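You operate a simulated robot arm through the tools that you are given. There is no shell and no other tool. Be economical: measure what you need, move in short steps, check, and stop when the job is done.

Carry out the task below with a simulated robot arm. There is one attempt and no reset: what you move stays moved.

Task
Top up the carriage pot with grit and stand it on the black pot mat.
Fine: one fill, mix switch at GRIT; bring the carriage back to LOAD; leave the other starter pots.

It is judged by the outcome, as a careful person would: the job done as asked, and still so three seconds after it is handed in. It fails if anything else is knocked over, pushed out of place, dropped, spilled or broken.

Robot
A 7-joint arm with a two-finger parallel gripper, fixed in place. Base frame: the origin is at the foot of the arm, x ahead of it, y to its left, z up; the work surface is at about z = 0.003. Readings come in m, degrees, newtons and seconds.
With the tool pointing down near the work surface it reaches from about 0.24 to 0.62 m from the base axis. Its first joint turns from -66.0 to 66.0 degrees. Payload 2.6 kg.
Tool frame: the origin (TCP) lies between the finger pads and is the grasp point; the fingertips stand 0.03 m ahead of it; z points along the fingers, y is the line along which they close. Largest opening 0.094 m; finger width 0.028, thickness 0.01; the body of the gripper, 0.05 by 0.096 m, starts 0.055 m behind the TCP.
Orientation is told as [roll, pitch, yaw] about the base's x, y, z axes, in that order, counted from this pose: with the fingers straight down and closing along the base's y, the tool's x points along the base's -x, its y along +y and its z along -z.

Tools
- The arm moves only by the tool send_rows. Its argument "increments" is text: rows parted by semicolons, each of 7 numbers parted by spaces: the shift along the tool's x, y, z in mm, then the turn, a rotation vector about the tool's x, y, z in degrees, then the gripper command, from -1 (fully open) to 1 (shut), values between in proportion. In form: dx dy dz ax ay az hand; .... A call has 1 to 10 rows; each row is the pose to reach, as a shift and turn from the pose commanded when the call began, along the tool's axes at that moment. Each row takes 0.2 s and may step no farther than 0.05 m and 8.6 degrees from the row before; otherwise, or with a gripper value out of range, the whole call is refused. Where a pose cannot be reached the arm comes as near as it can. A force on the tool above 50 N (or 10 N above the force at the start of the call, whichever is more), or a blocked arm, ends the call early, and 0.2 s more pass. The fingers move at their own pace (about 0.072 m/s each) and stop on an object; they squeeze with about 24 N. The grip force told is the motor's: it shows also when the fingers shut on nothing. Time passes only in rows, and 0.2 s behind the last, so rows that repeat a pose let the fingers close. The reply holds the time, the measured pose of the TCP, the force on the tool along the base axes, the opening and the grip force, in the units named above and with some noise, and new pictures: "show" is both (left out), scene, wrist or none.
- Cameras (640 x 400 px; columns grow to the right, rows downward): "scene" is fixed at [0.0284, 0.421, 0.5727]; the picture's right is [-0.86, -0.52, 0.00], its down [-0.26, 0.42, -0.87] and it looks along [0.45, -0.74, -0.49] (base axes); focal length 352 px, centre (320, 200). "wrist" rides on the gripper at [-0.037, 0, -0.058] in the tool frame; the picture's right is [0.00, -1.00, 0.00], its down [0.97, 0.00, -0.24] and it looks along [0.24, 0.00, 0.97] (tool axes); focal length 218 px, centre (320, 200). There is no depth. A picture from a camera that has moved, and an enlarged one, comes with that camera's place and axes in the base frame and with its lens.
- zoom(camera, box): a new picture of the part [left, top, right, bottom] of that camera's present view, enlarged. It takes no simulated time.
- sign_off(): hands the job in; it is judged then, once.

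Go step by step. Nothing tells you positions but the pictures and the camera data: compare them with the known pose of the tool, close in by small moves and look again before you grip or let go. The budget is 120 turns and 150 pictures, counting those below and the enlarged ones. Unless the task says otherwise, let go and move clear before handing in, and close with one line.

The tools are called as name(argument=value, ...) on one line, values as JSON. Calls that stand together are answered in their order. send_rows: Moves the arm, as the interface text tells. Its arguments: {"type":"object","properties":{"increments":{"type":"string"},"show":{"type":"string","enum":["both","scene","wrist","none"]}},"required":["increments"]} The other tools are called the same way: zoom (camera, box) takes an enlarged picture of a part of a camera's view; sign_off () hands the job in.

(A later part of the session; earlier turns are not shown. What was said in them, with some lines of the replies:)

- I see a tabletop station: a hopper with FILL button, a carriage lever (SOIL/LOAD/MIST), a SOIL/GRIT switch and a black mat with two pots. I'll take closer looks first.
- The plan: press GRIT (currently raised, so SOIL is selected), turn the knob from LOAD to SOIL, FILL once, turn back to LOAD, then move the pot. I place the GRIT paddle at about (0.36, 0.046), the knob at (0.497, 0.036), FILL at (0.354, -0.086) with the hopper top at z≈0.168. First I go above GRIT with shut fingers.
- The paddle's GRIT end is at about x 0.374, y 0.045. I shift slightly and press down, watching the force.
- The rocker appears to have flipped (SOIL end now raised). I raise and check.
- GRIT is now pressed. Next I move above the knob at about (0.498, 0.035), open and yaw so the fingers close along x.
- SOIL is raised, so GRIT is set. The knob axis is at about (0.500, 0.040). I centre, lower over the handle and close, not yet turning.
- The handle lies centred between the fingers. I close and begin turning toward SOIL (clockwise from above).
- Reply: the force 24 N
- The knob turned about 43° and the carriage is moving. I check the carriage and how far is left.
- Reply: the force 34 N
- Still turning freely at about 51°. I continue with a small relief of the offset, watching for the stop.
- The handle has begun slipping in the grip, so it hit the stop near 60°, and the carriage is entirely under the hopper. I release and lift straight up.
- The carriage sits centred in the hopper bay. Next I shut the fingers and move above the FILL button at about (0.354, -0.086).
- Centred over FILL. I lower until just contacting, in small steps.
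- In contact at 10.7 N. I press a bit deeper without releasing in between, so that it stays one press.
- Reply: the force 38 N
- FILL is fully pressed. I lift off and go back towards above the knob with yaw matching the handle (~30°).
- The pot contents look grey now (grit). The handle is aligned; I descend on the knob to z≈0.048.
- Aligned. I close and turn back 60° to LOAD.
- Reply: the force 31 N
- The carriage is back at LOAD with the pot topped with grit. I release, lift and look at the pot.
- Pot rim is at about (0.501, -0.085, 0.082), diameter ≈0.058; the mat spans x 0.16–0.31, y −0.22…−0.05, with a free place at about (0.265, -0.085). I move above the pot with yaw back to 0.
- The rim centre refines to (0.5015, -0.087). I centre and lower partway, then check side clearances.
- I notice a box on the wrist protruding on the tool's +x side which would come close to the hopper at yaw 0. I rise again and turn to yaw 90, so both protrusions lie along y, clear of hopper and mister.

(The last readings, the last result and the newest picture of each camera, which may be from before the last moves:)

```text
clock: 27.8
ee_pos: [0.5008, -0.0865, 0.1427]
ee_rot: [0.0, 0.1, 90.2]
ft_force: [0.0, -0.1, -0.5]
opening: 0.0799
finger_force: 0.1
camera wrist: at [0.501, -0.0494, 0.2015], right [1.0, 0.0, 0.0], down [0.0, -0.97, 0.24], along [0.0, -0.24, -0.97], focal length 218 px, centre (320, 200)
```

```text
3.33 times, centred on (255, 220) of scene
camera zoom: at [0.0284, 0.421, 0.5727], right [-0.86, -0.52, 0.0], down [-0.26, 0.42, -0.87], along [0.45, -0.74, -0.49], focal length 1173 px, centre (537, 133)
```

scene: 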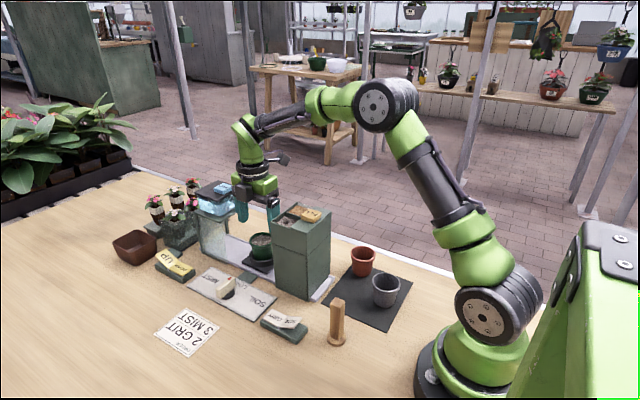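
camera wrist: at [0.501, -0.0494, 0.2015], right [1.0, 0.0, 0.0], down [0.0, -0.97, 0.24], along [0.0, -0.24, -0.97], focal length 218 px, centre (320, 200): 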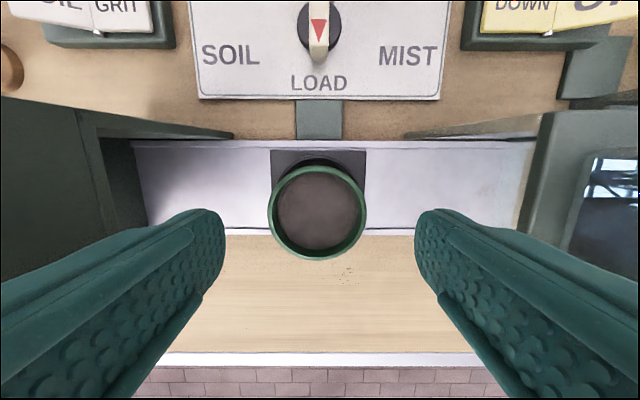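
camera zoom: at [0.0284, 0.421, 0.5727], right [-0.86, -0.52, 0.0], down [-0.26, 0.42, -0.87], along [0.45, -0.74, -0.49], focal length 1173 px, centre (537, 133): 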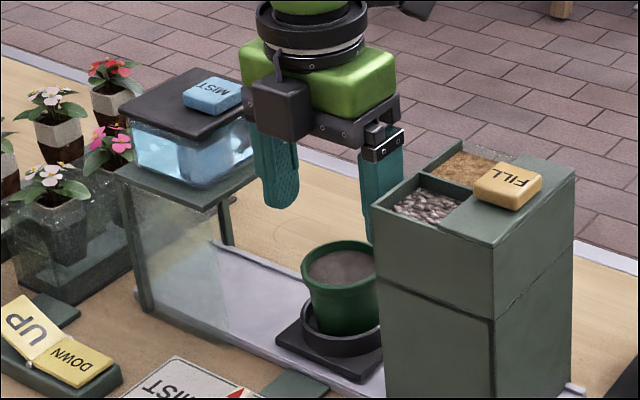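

Centred at about (0.499, -0.0855), with clear space either side. I lower to z≈0.072 and look.

send_rows(increments="-1 1.5 25 0 0 0 -0.7; -1 1.5 50 0 0 0 -0.7; -1 1.5 62 0 0 0 -0.7; -1 1.5 70 0 0 0 -0.7")

zoom(camera="scene", box=[180, 180, 330, 290])

```text
clock: 28.8
ee_pos: [0.4981, -0.0869, 0.0743]
ee_rot: [0.0, 0.0, 90.3]
ft_force: [0.3, 0.6, -0.1]
opening: 0.0803
finger_force: 0.1
camera wrist: at [0.499, -0.0491, 0.1336], right [1.0, 0.0, 0.0], down [0.0, -0.97, 0.24], along [0.0, -0.24, -0.97], focal length 218 px, centre (320, 200)
```

scene: 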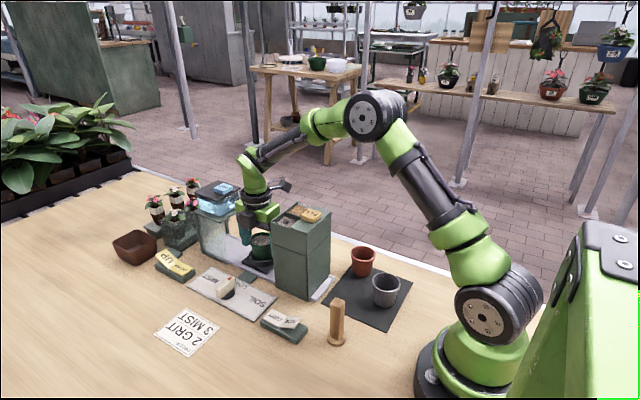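
wrist: 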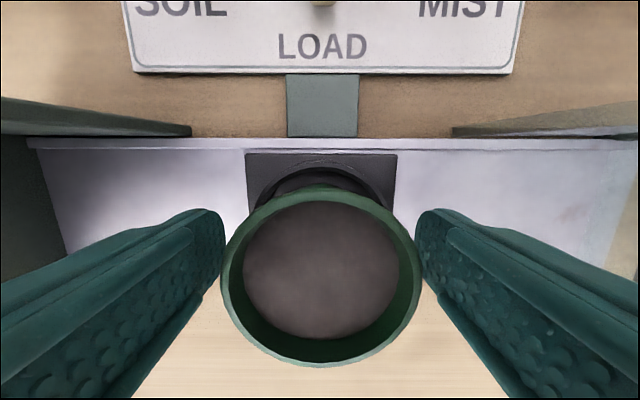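

```text
3.64 times, centred on (255, 235) of scene
camera zoom: at [0.0284, 0.421, 0.5727], right [-0.86, -0.52, 0.0], down [-0.26, 0.42, -0.87], along [0.45, -0.74, -0.49], focal length 1279 px, centre (556, 73)
```

zoom: 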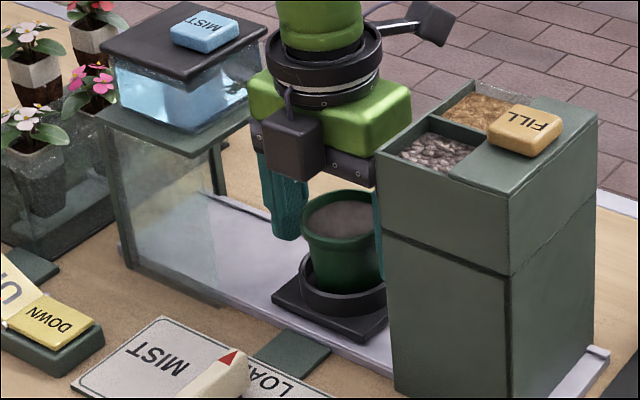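

The pot is centred; the pads already cover the rim band and the fingertips stand just above the saucer. I grip here.

send_rows(increments="0 0 2 0 0 0 -0.7; 0 0 2 0 0 0 0; 0 0 2 0 0 0 1; 0 0 2 0 0 0 1; 0 0 2 0 0 0 1")

zoom(camera="scene", box=[180, 180, 330, 290])

```text
clock: 30.0
ee_pos: [0.4991, -0.0861, 0.072]
ee_rot: [0.0, 0.0, 90.3]
ft_force: [0.6, 0.5, 0.5]
opening: 0.0593
finger_force: 23.9
camera wrist: at [0.4987, -0.0492, 0.1315], right [1.0, 0.0, 0.0], down [0.0, -0.97, 0.24], along [0.0, -0.24, -0.97], focal length 218 px, centre (320, 200)
```

scene: 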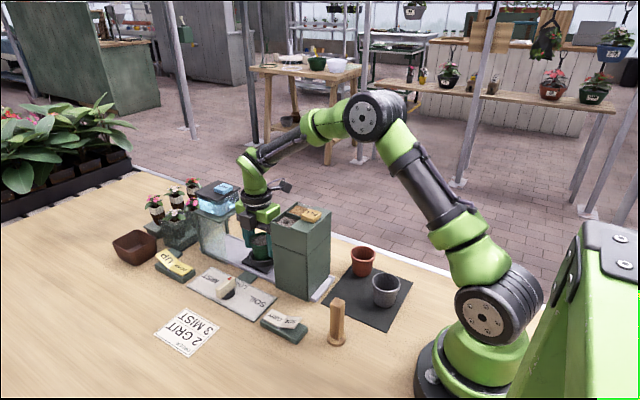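
wrist: 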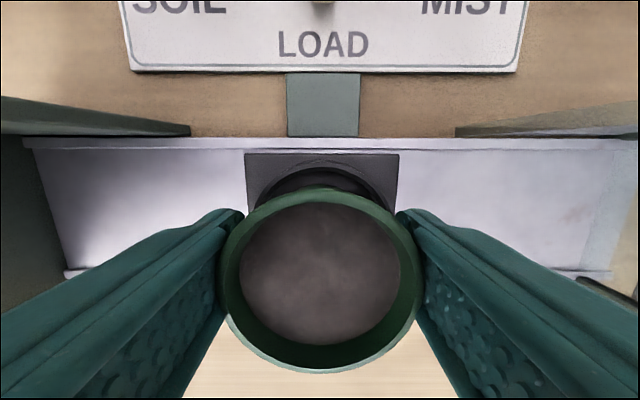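

```text
3.64 times, centred on (255, 235) of scene
camera zoom: at [0.0284, 0.421, 0.5727], right [-0.86, -0.52, 0.0], down [-0.26, 0.42, -0.87], along [0.45, -0.74, -0.49], focal length 1279 px, centre (556, 73)
```

zoom: 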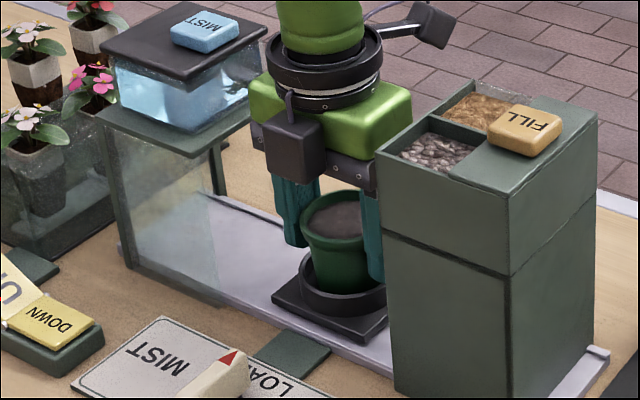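

Gripped firmly at 59 mm. I lift gently, straight up.

send_rows(increments="0 0 -10 0 0 0 1; 0 0 -30 0 0 0 1; 0 0 -55 0 0 0 1; 0 0 -85 0 0 0 1; 0 0 -120 0 0 0 1; 0 0 -155 0 0 0 1; 0 0 -190 0 0 0 1; 0 0 -220 0 0 0 1; 0 0 -240 0 0 0 1")

zoom(camera="scene", box=[180, 120, 330, 280])

```text
clock: 32.0
ee_pos: [0.4999, -0.088, 0.3134]
ee_rot: [0.0, 0.0, 90.2]
ft_force: [0.5, 0.4, -1.3]
opening: 0.0595
finger_force: 24.3
camera wrist: at [0.4984, -0.0509, 0.3724], right [1.0, 0.0, 0.0], down [0.0, -0.97, 0.24], along [0.0, -0.24, -0.97], focal length 218 px, centre (320, 200)
```

scene: 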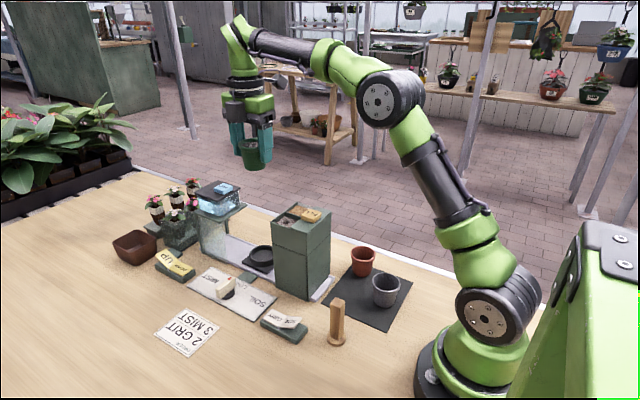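
wrist: 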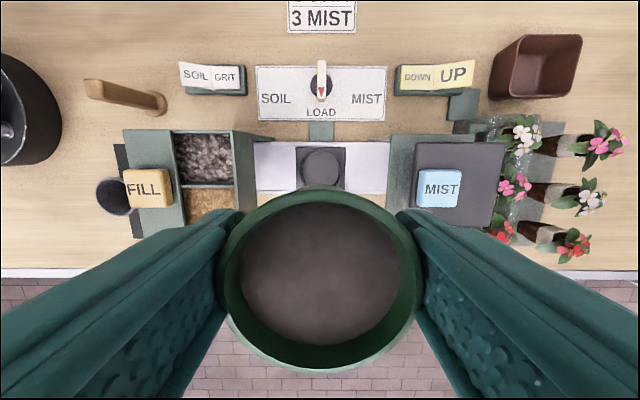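

```text
2.50 times, centred on (255, 200) of scene
camera zoom: at [0.0284, 0.421, 0.5727], right [-0.86, -0.52, 0.0], down [-0.26, 0.42, -0.87], along [0.45, -0.74, -0.49], focal length 880 px, centre (482, 200)
```

zoom: 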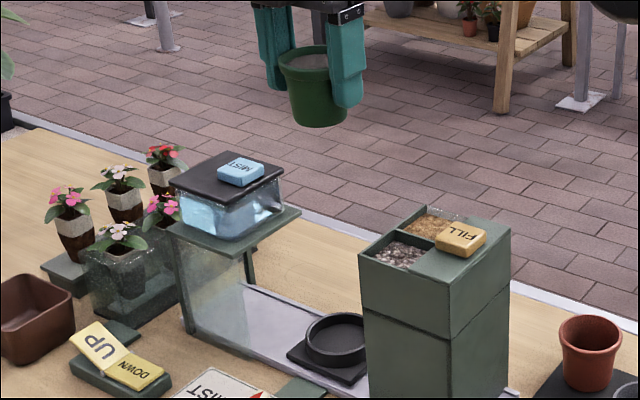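

The pot is held level and full. I carry it over the hopper at this height to above the free mat area (0.265, -0.085), turning to yaw ≈45°.

send_rows(increments="0 10 0 0 0 2 1; 0 35 0 0 0 8 1; 0 65 0 0 0 14 1; 0 95 0 0 0 20 1; 0 125 0 0 0 26 1; -1 155 0 0 0 32 1; -2 185 0 0 0 38 1; -3 210 0 0 0 43 1; -3 227 0 0 0 45 1; -3 234.5 0 0 0 45 1")

zoom(camera="scene", box=[270, 150, 450, 360])

```text
clock: 34.2
ee_pos: [0.2649, -0.0844, 0.3139]
ee_rot: [0.0, -0.1, 45.1]
ft_force: [-0.6, 0.5, -0.4]
opening: 0.0593
finger_force: 24.0
camera wrist: at [0.2901, -0.0583, 0.373], right [0.71, -0.71, 0.0], down [-0.68, -0.69, 0.24], along [-0.17, -0.17, -0.97], focal length 218 px, centre (320, 200)
```

scene: 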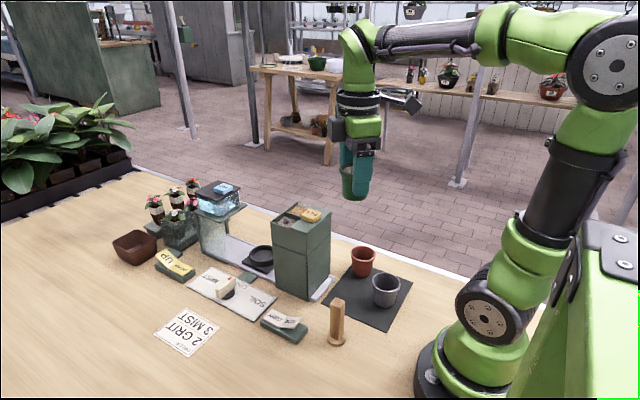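
wrist: 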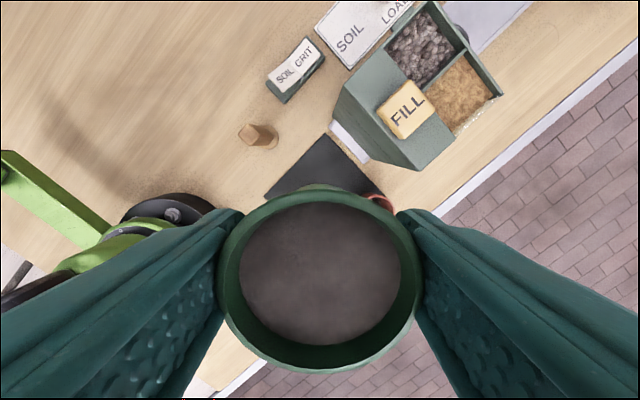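

```text
1.90 times, centred on (360, 255) of scene
camera zoom: at [0.0284, 0.421, 0.5727], right [-0.86, -0.52, 0.0], down [-0.26, 0.42, -0.87], along [0.45, -0.74, -0.49], focal length 670 px, centre (244, 95)
```

zoom: 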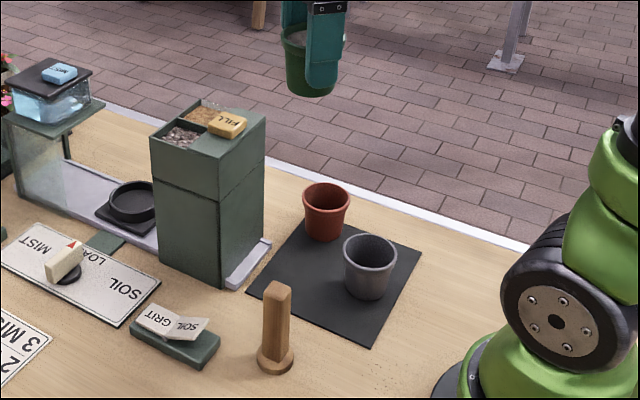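

The mat corners check out (x 0.16–0.307, y from −0.051), and the spot is free. I lower to z≈0.11 and check.

send_rows(increments="0 0 20 0 0 0 1; 0 0 55 0 0 0 1; 0 0 95 0 0 0 1; 0 0 135 0 0 0 1; 0 0 170 0 0 0 1; 0 0 195 0 0 0 1; 0 0 208 0 0 0 1")

zoom(camera="scene", box=[270, 190, 430, 350])

```text
clock: 35.8
ee_pos: [0.2633, -0.0862, 0.1056]
ee_rot: [0.0, 0.1, 45.2]
ft_force: [-0.1, 0.2, -0.2]
opening: 0.0595
finger_force: 24.2
camera wrist: at [0.2893, -0.059, 0.1637], right [0.71, -0.7, 0.0], down [-0.68, -0.69, 0.24], along [-0.17, -0.17, -0.97], focal length 218 px, centre (320, 200)
```

scene: 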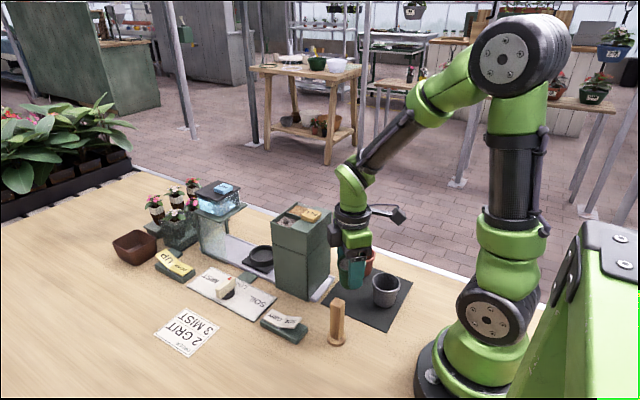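
wrist: 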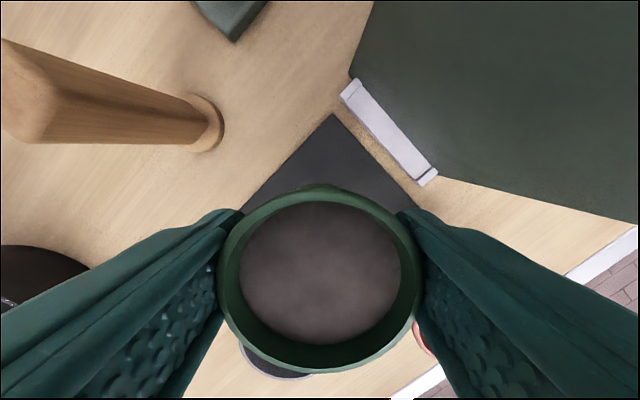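

```text
2.50 times, centred on (350, 270) of scene
camera zoom: at [0.0284, 0.421, 0.5727], right [-0.86, -0.52, 0.0], down [-0.26, 0.42, -0.87], along [0.45, -0.74, -0.49], focal length 880 px, centre (245, 25)
```

zoom: 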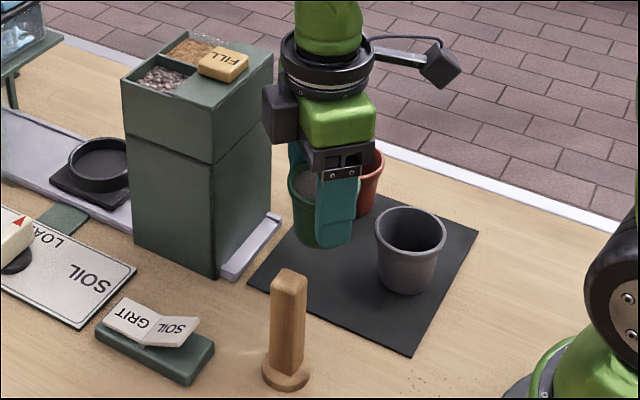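

Everything is clear. I lower to just above the mat, then settle in small steps.

send_rows(increments="-1 0 20 0 0 0 1; -1 0 38 0 0 0 1; -1 0 47 0 0 0 1; -1 0 50 0 0 0 1; -1 0 52 0 0 0 1", show="none")

zoom(camera="scene", box=[310, 230, 420, 330])

```text
clock: 37.0
ee_pos: [0.2642, -0.0844, 0.054]
ee_rot: [0.0, 0.1, 45.2]
ft_force: [-0.6, -0.1, -0.4]
opening: 0.0593
finger_force: 23.5
```

```text
4.00 times, centred on (365, 280) of scene
camera zoom: at [0.0284, 0.421, 0.5727], right [-0.86, -0.52, 0.0], down [-0.26, 0.42, -0.87], along [0.45, -0.74, -0.49], focal length 1407 px, centre (140, -120)
```

zoom: 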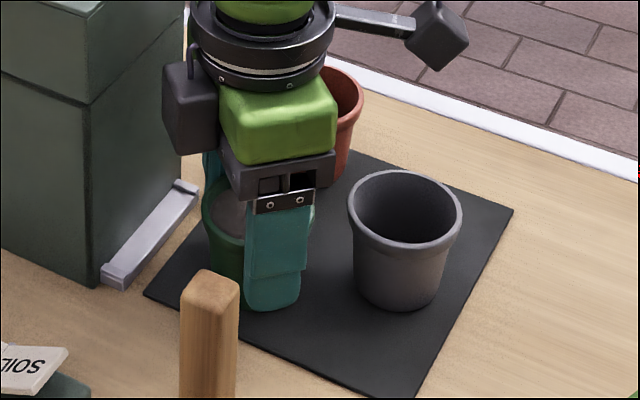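

No contact yet. I go down in millimetre steps until the force shows contact.

send_rows(increments="0 0 1.5 0 0 0 1; 0 0 3 0 0 0 1; 0 0 4 0 0 0 1", show="none")

```text
clock: 37.8
ee_pos: [0.2652, -0.083, 0.0496]
ee_rot: [-0.1, 0.0, 45.2]
ft_force: [-6.6, -4.7, 16.9]
opening: 0.0592
finger_force: 23.9
```

Contact at 17 N: the pot stands on the mat. I ease up a millimetre, open partway, and rise straight up.

send_rows(increments="0 0 -1.5 0 0 0 1; 0 0 -1.5 0 0 0 -0.4; 0 0 -1.5 0 0 0 -0.6; 0 0 -1.5 0 0 0 -0.6; 0 0 -15 0 0 0 -0.6; 0 0 -40 0 0 0 -0.6; 0 0 -80 0 0 0 -0.6; 0 0 -125 0 0 0 -0.6; 0 0 -170 0 0 0 -0.6; 0 0 -215 0 0 0 -0.6")

zoom(camera="scene", box=[270, 190, 430, 350])

zoom(camera="scene", box=[100, 170, 310, 340])

```text
clock: 40.0
ee_pos: [0.2654, -0.0846, 0.2643]
ee_rot: [0.0, 0.0, 45.2]
ft_force: [0.2, 0.6, 0.4]
opening: 0.0753
finger_force: 0.1
camera wrist: at [0.2919, -0.0578, 0.324], right [0.71, -0.7, 0.0], down [-0.68, -0.69, 0.24], along [-0.17, -0.17, -0.97], focal length 218 px, centre (320, 200)
```

scene: 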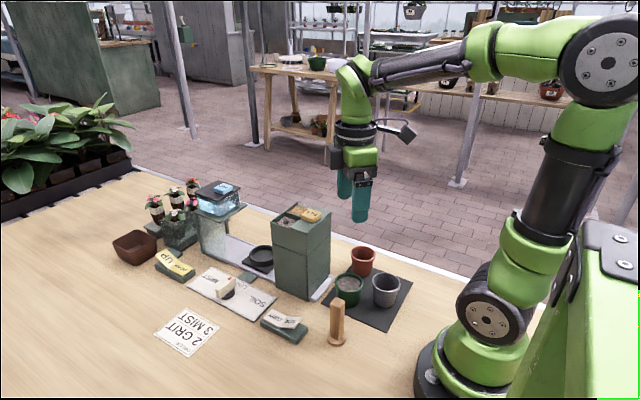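
wrist: 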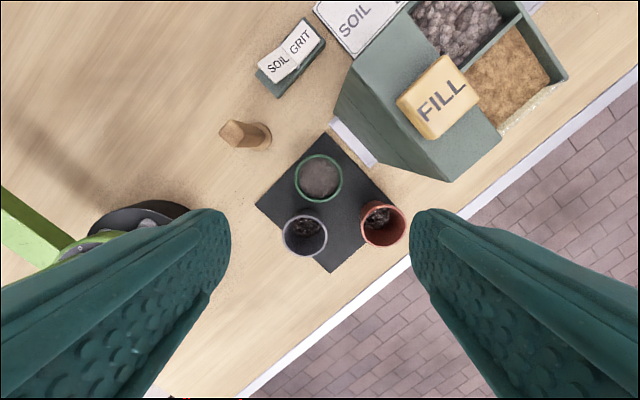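

```text
2.50 times, centred on (350, 270) of scene
camera zoom: at [0.0284, 0.421, 0.5727], right [-0.86, -0.52, 0.0], down [-0.26, 0.42, -0.87], along [0.45, -0.74, -0.49], focal length 880 px, centre (245, 25)
```

zoom: 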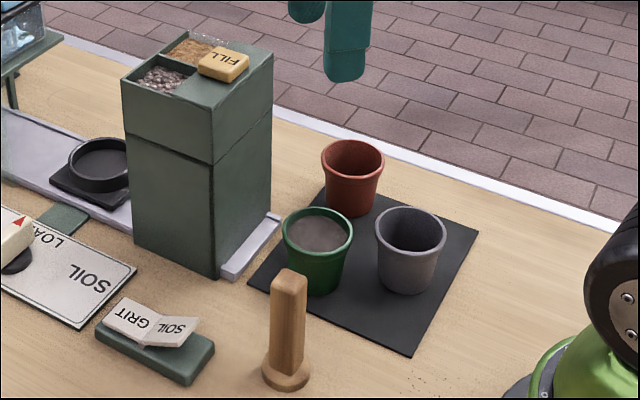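

```text
2.35 times, centred on (205, 255) of scene
camera zoom: at [0.0284, 0.421, 0.5727], right [-0.86, -0.52, 0.0], down [-0.26, 0.42, -0.87], along [0.45, -0.74, -0.49], focal length 828 px, centre (591, 71)
```

zoom: 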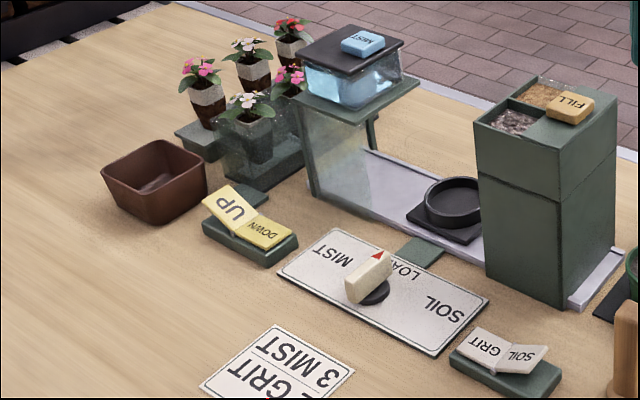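

The pot stands upright on the mat with grit in it. The carriage is at LOAD, the switch is at GRIT, and nothing else has moved. I hand in.

sign_off()

```text
The job is handed in.
```

The carriage pot got one fill of grit with the mix switch at GRIT and now stands upright on the black mat; the carriage is back at LOAD, and in the final pictures the other pots are where they were.
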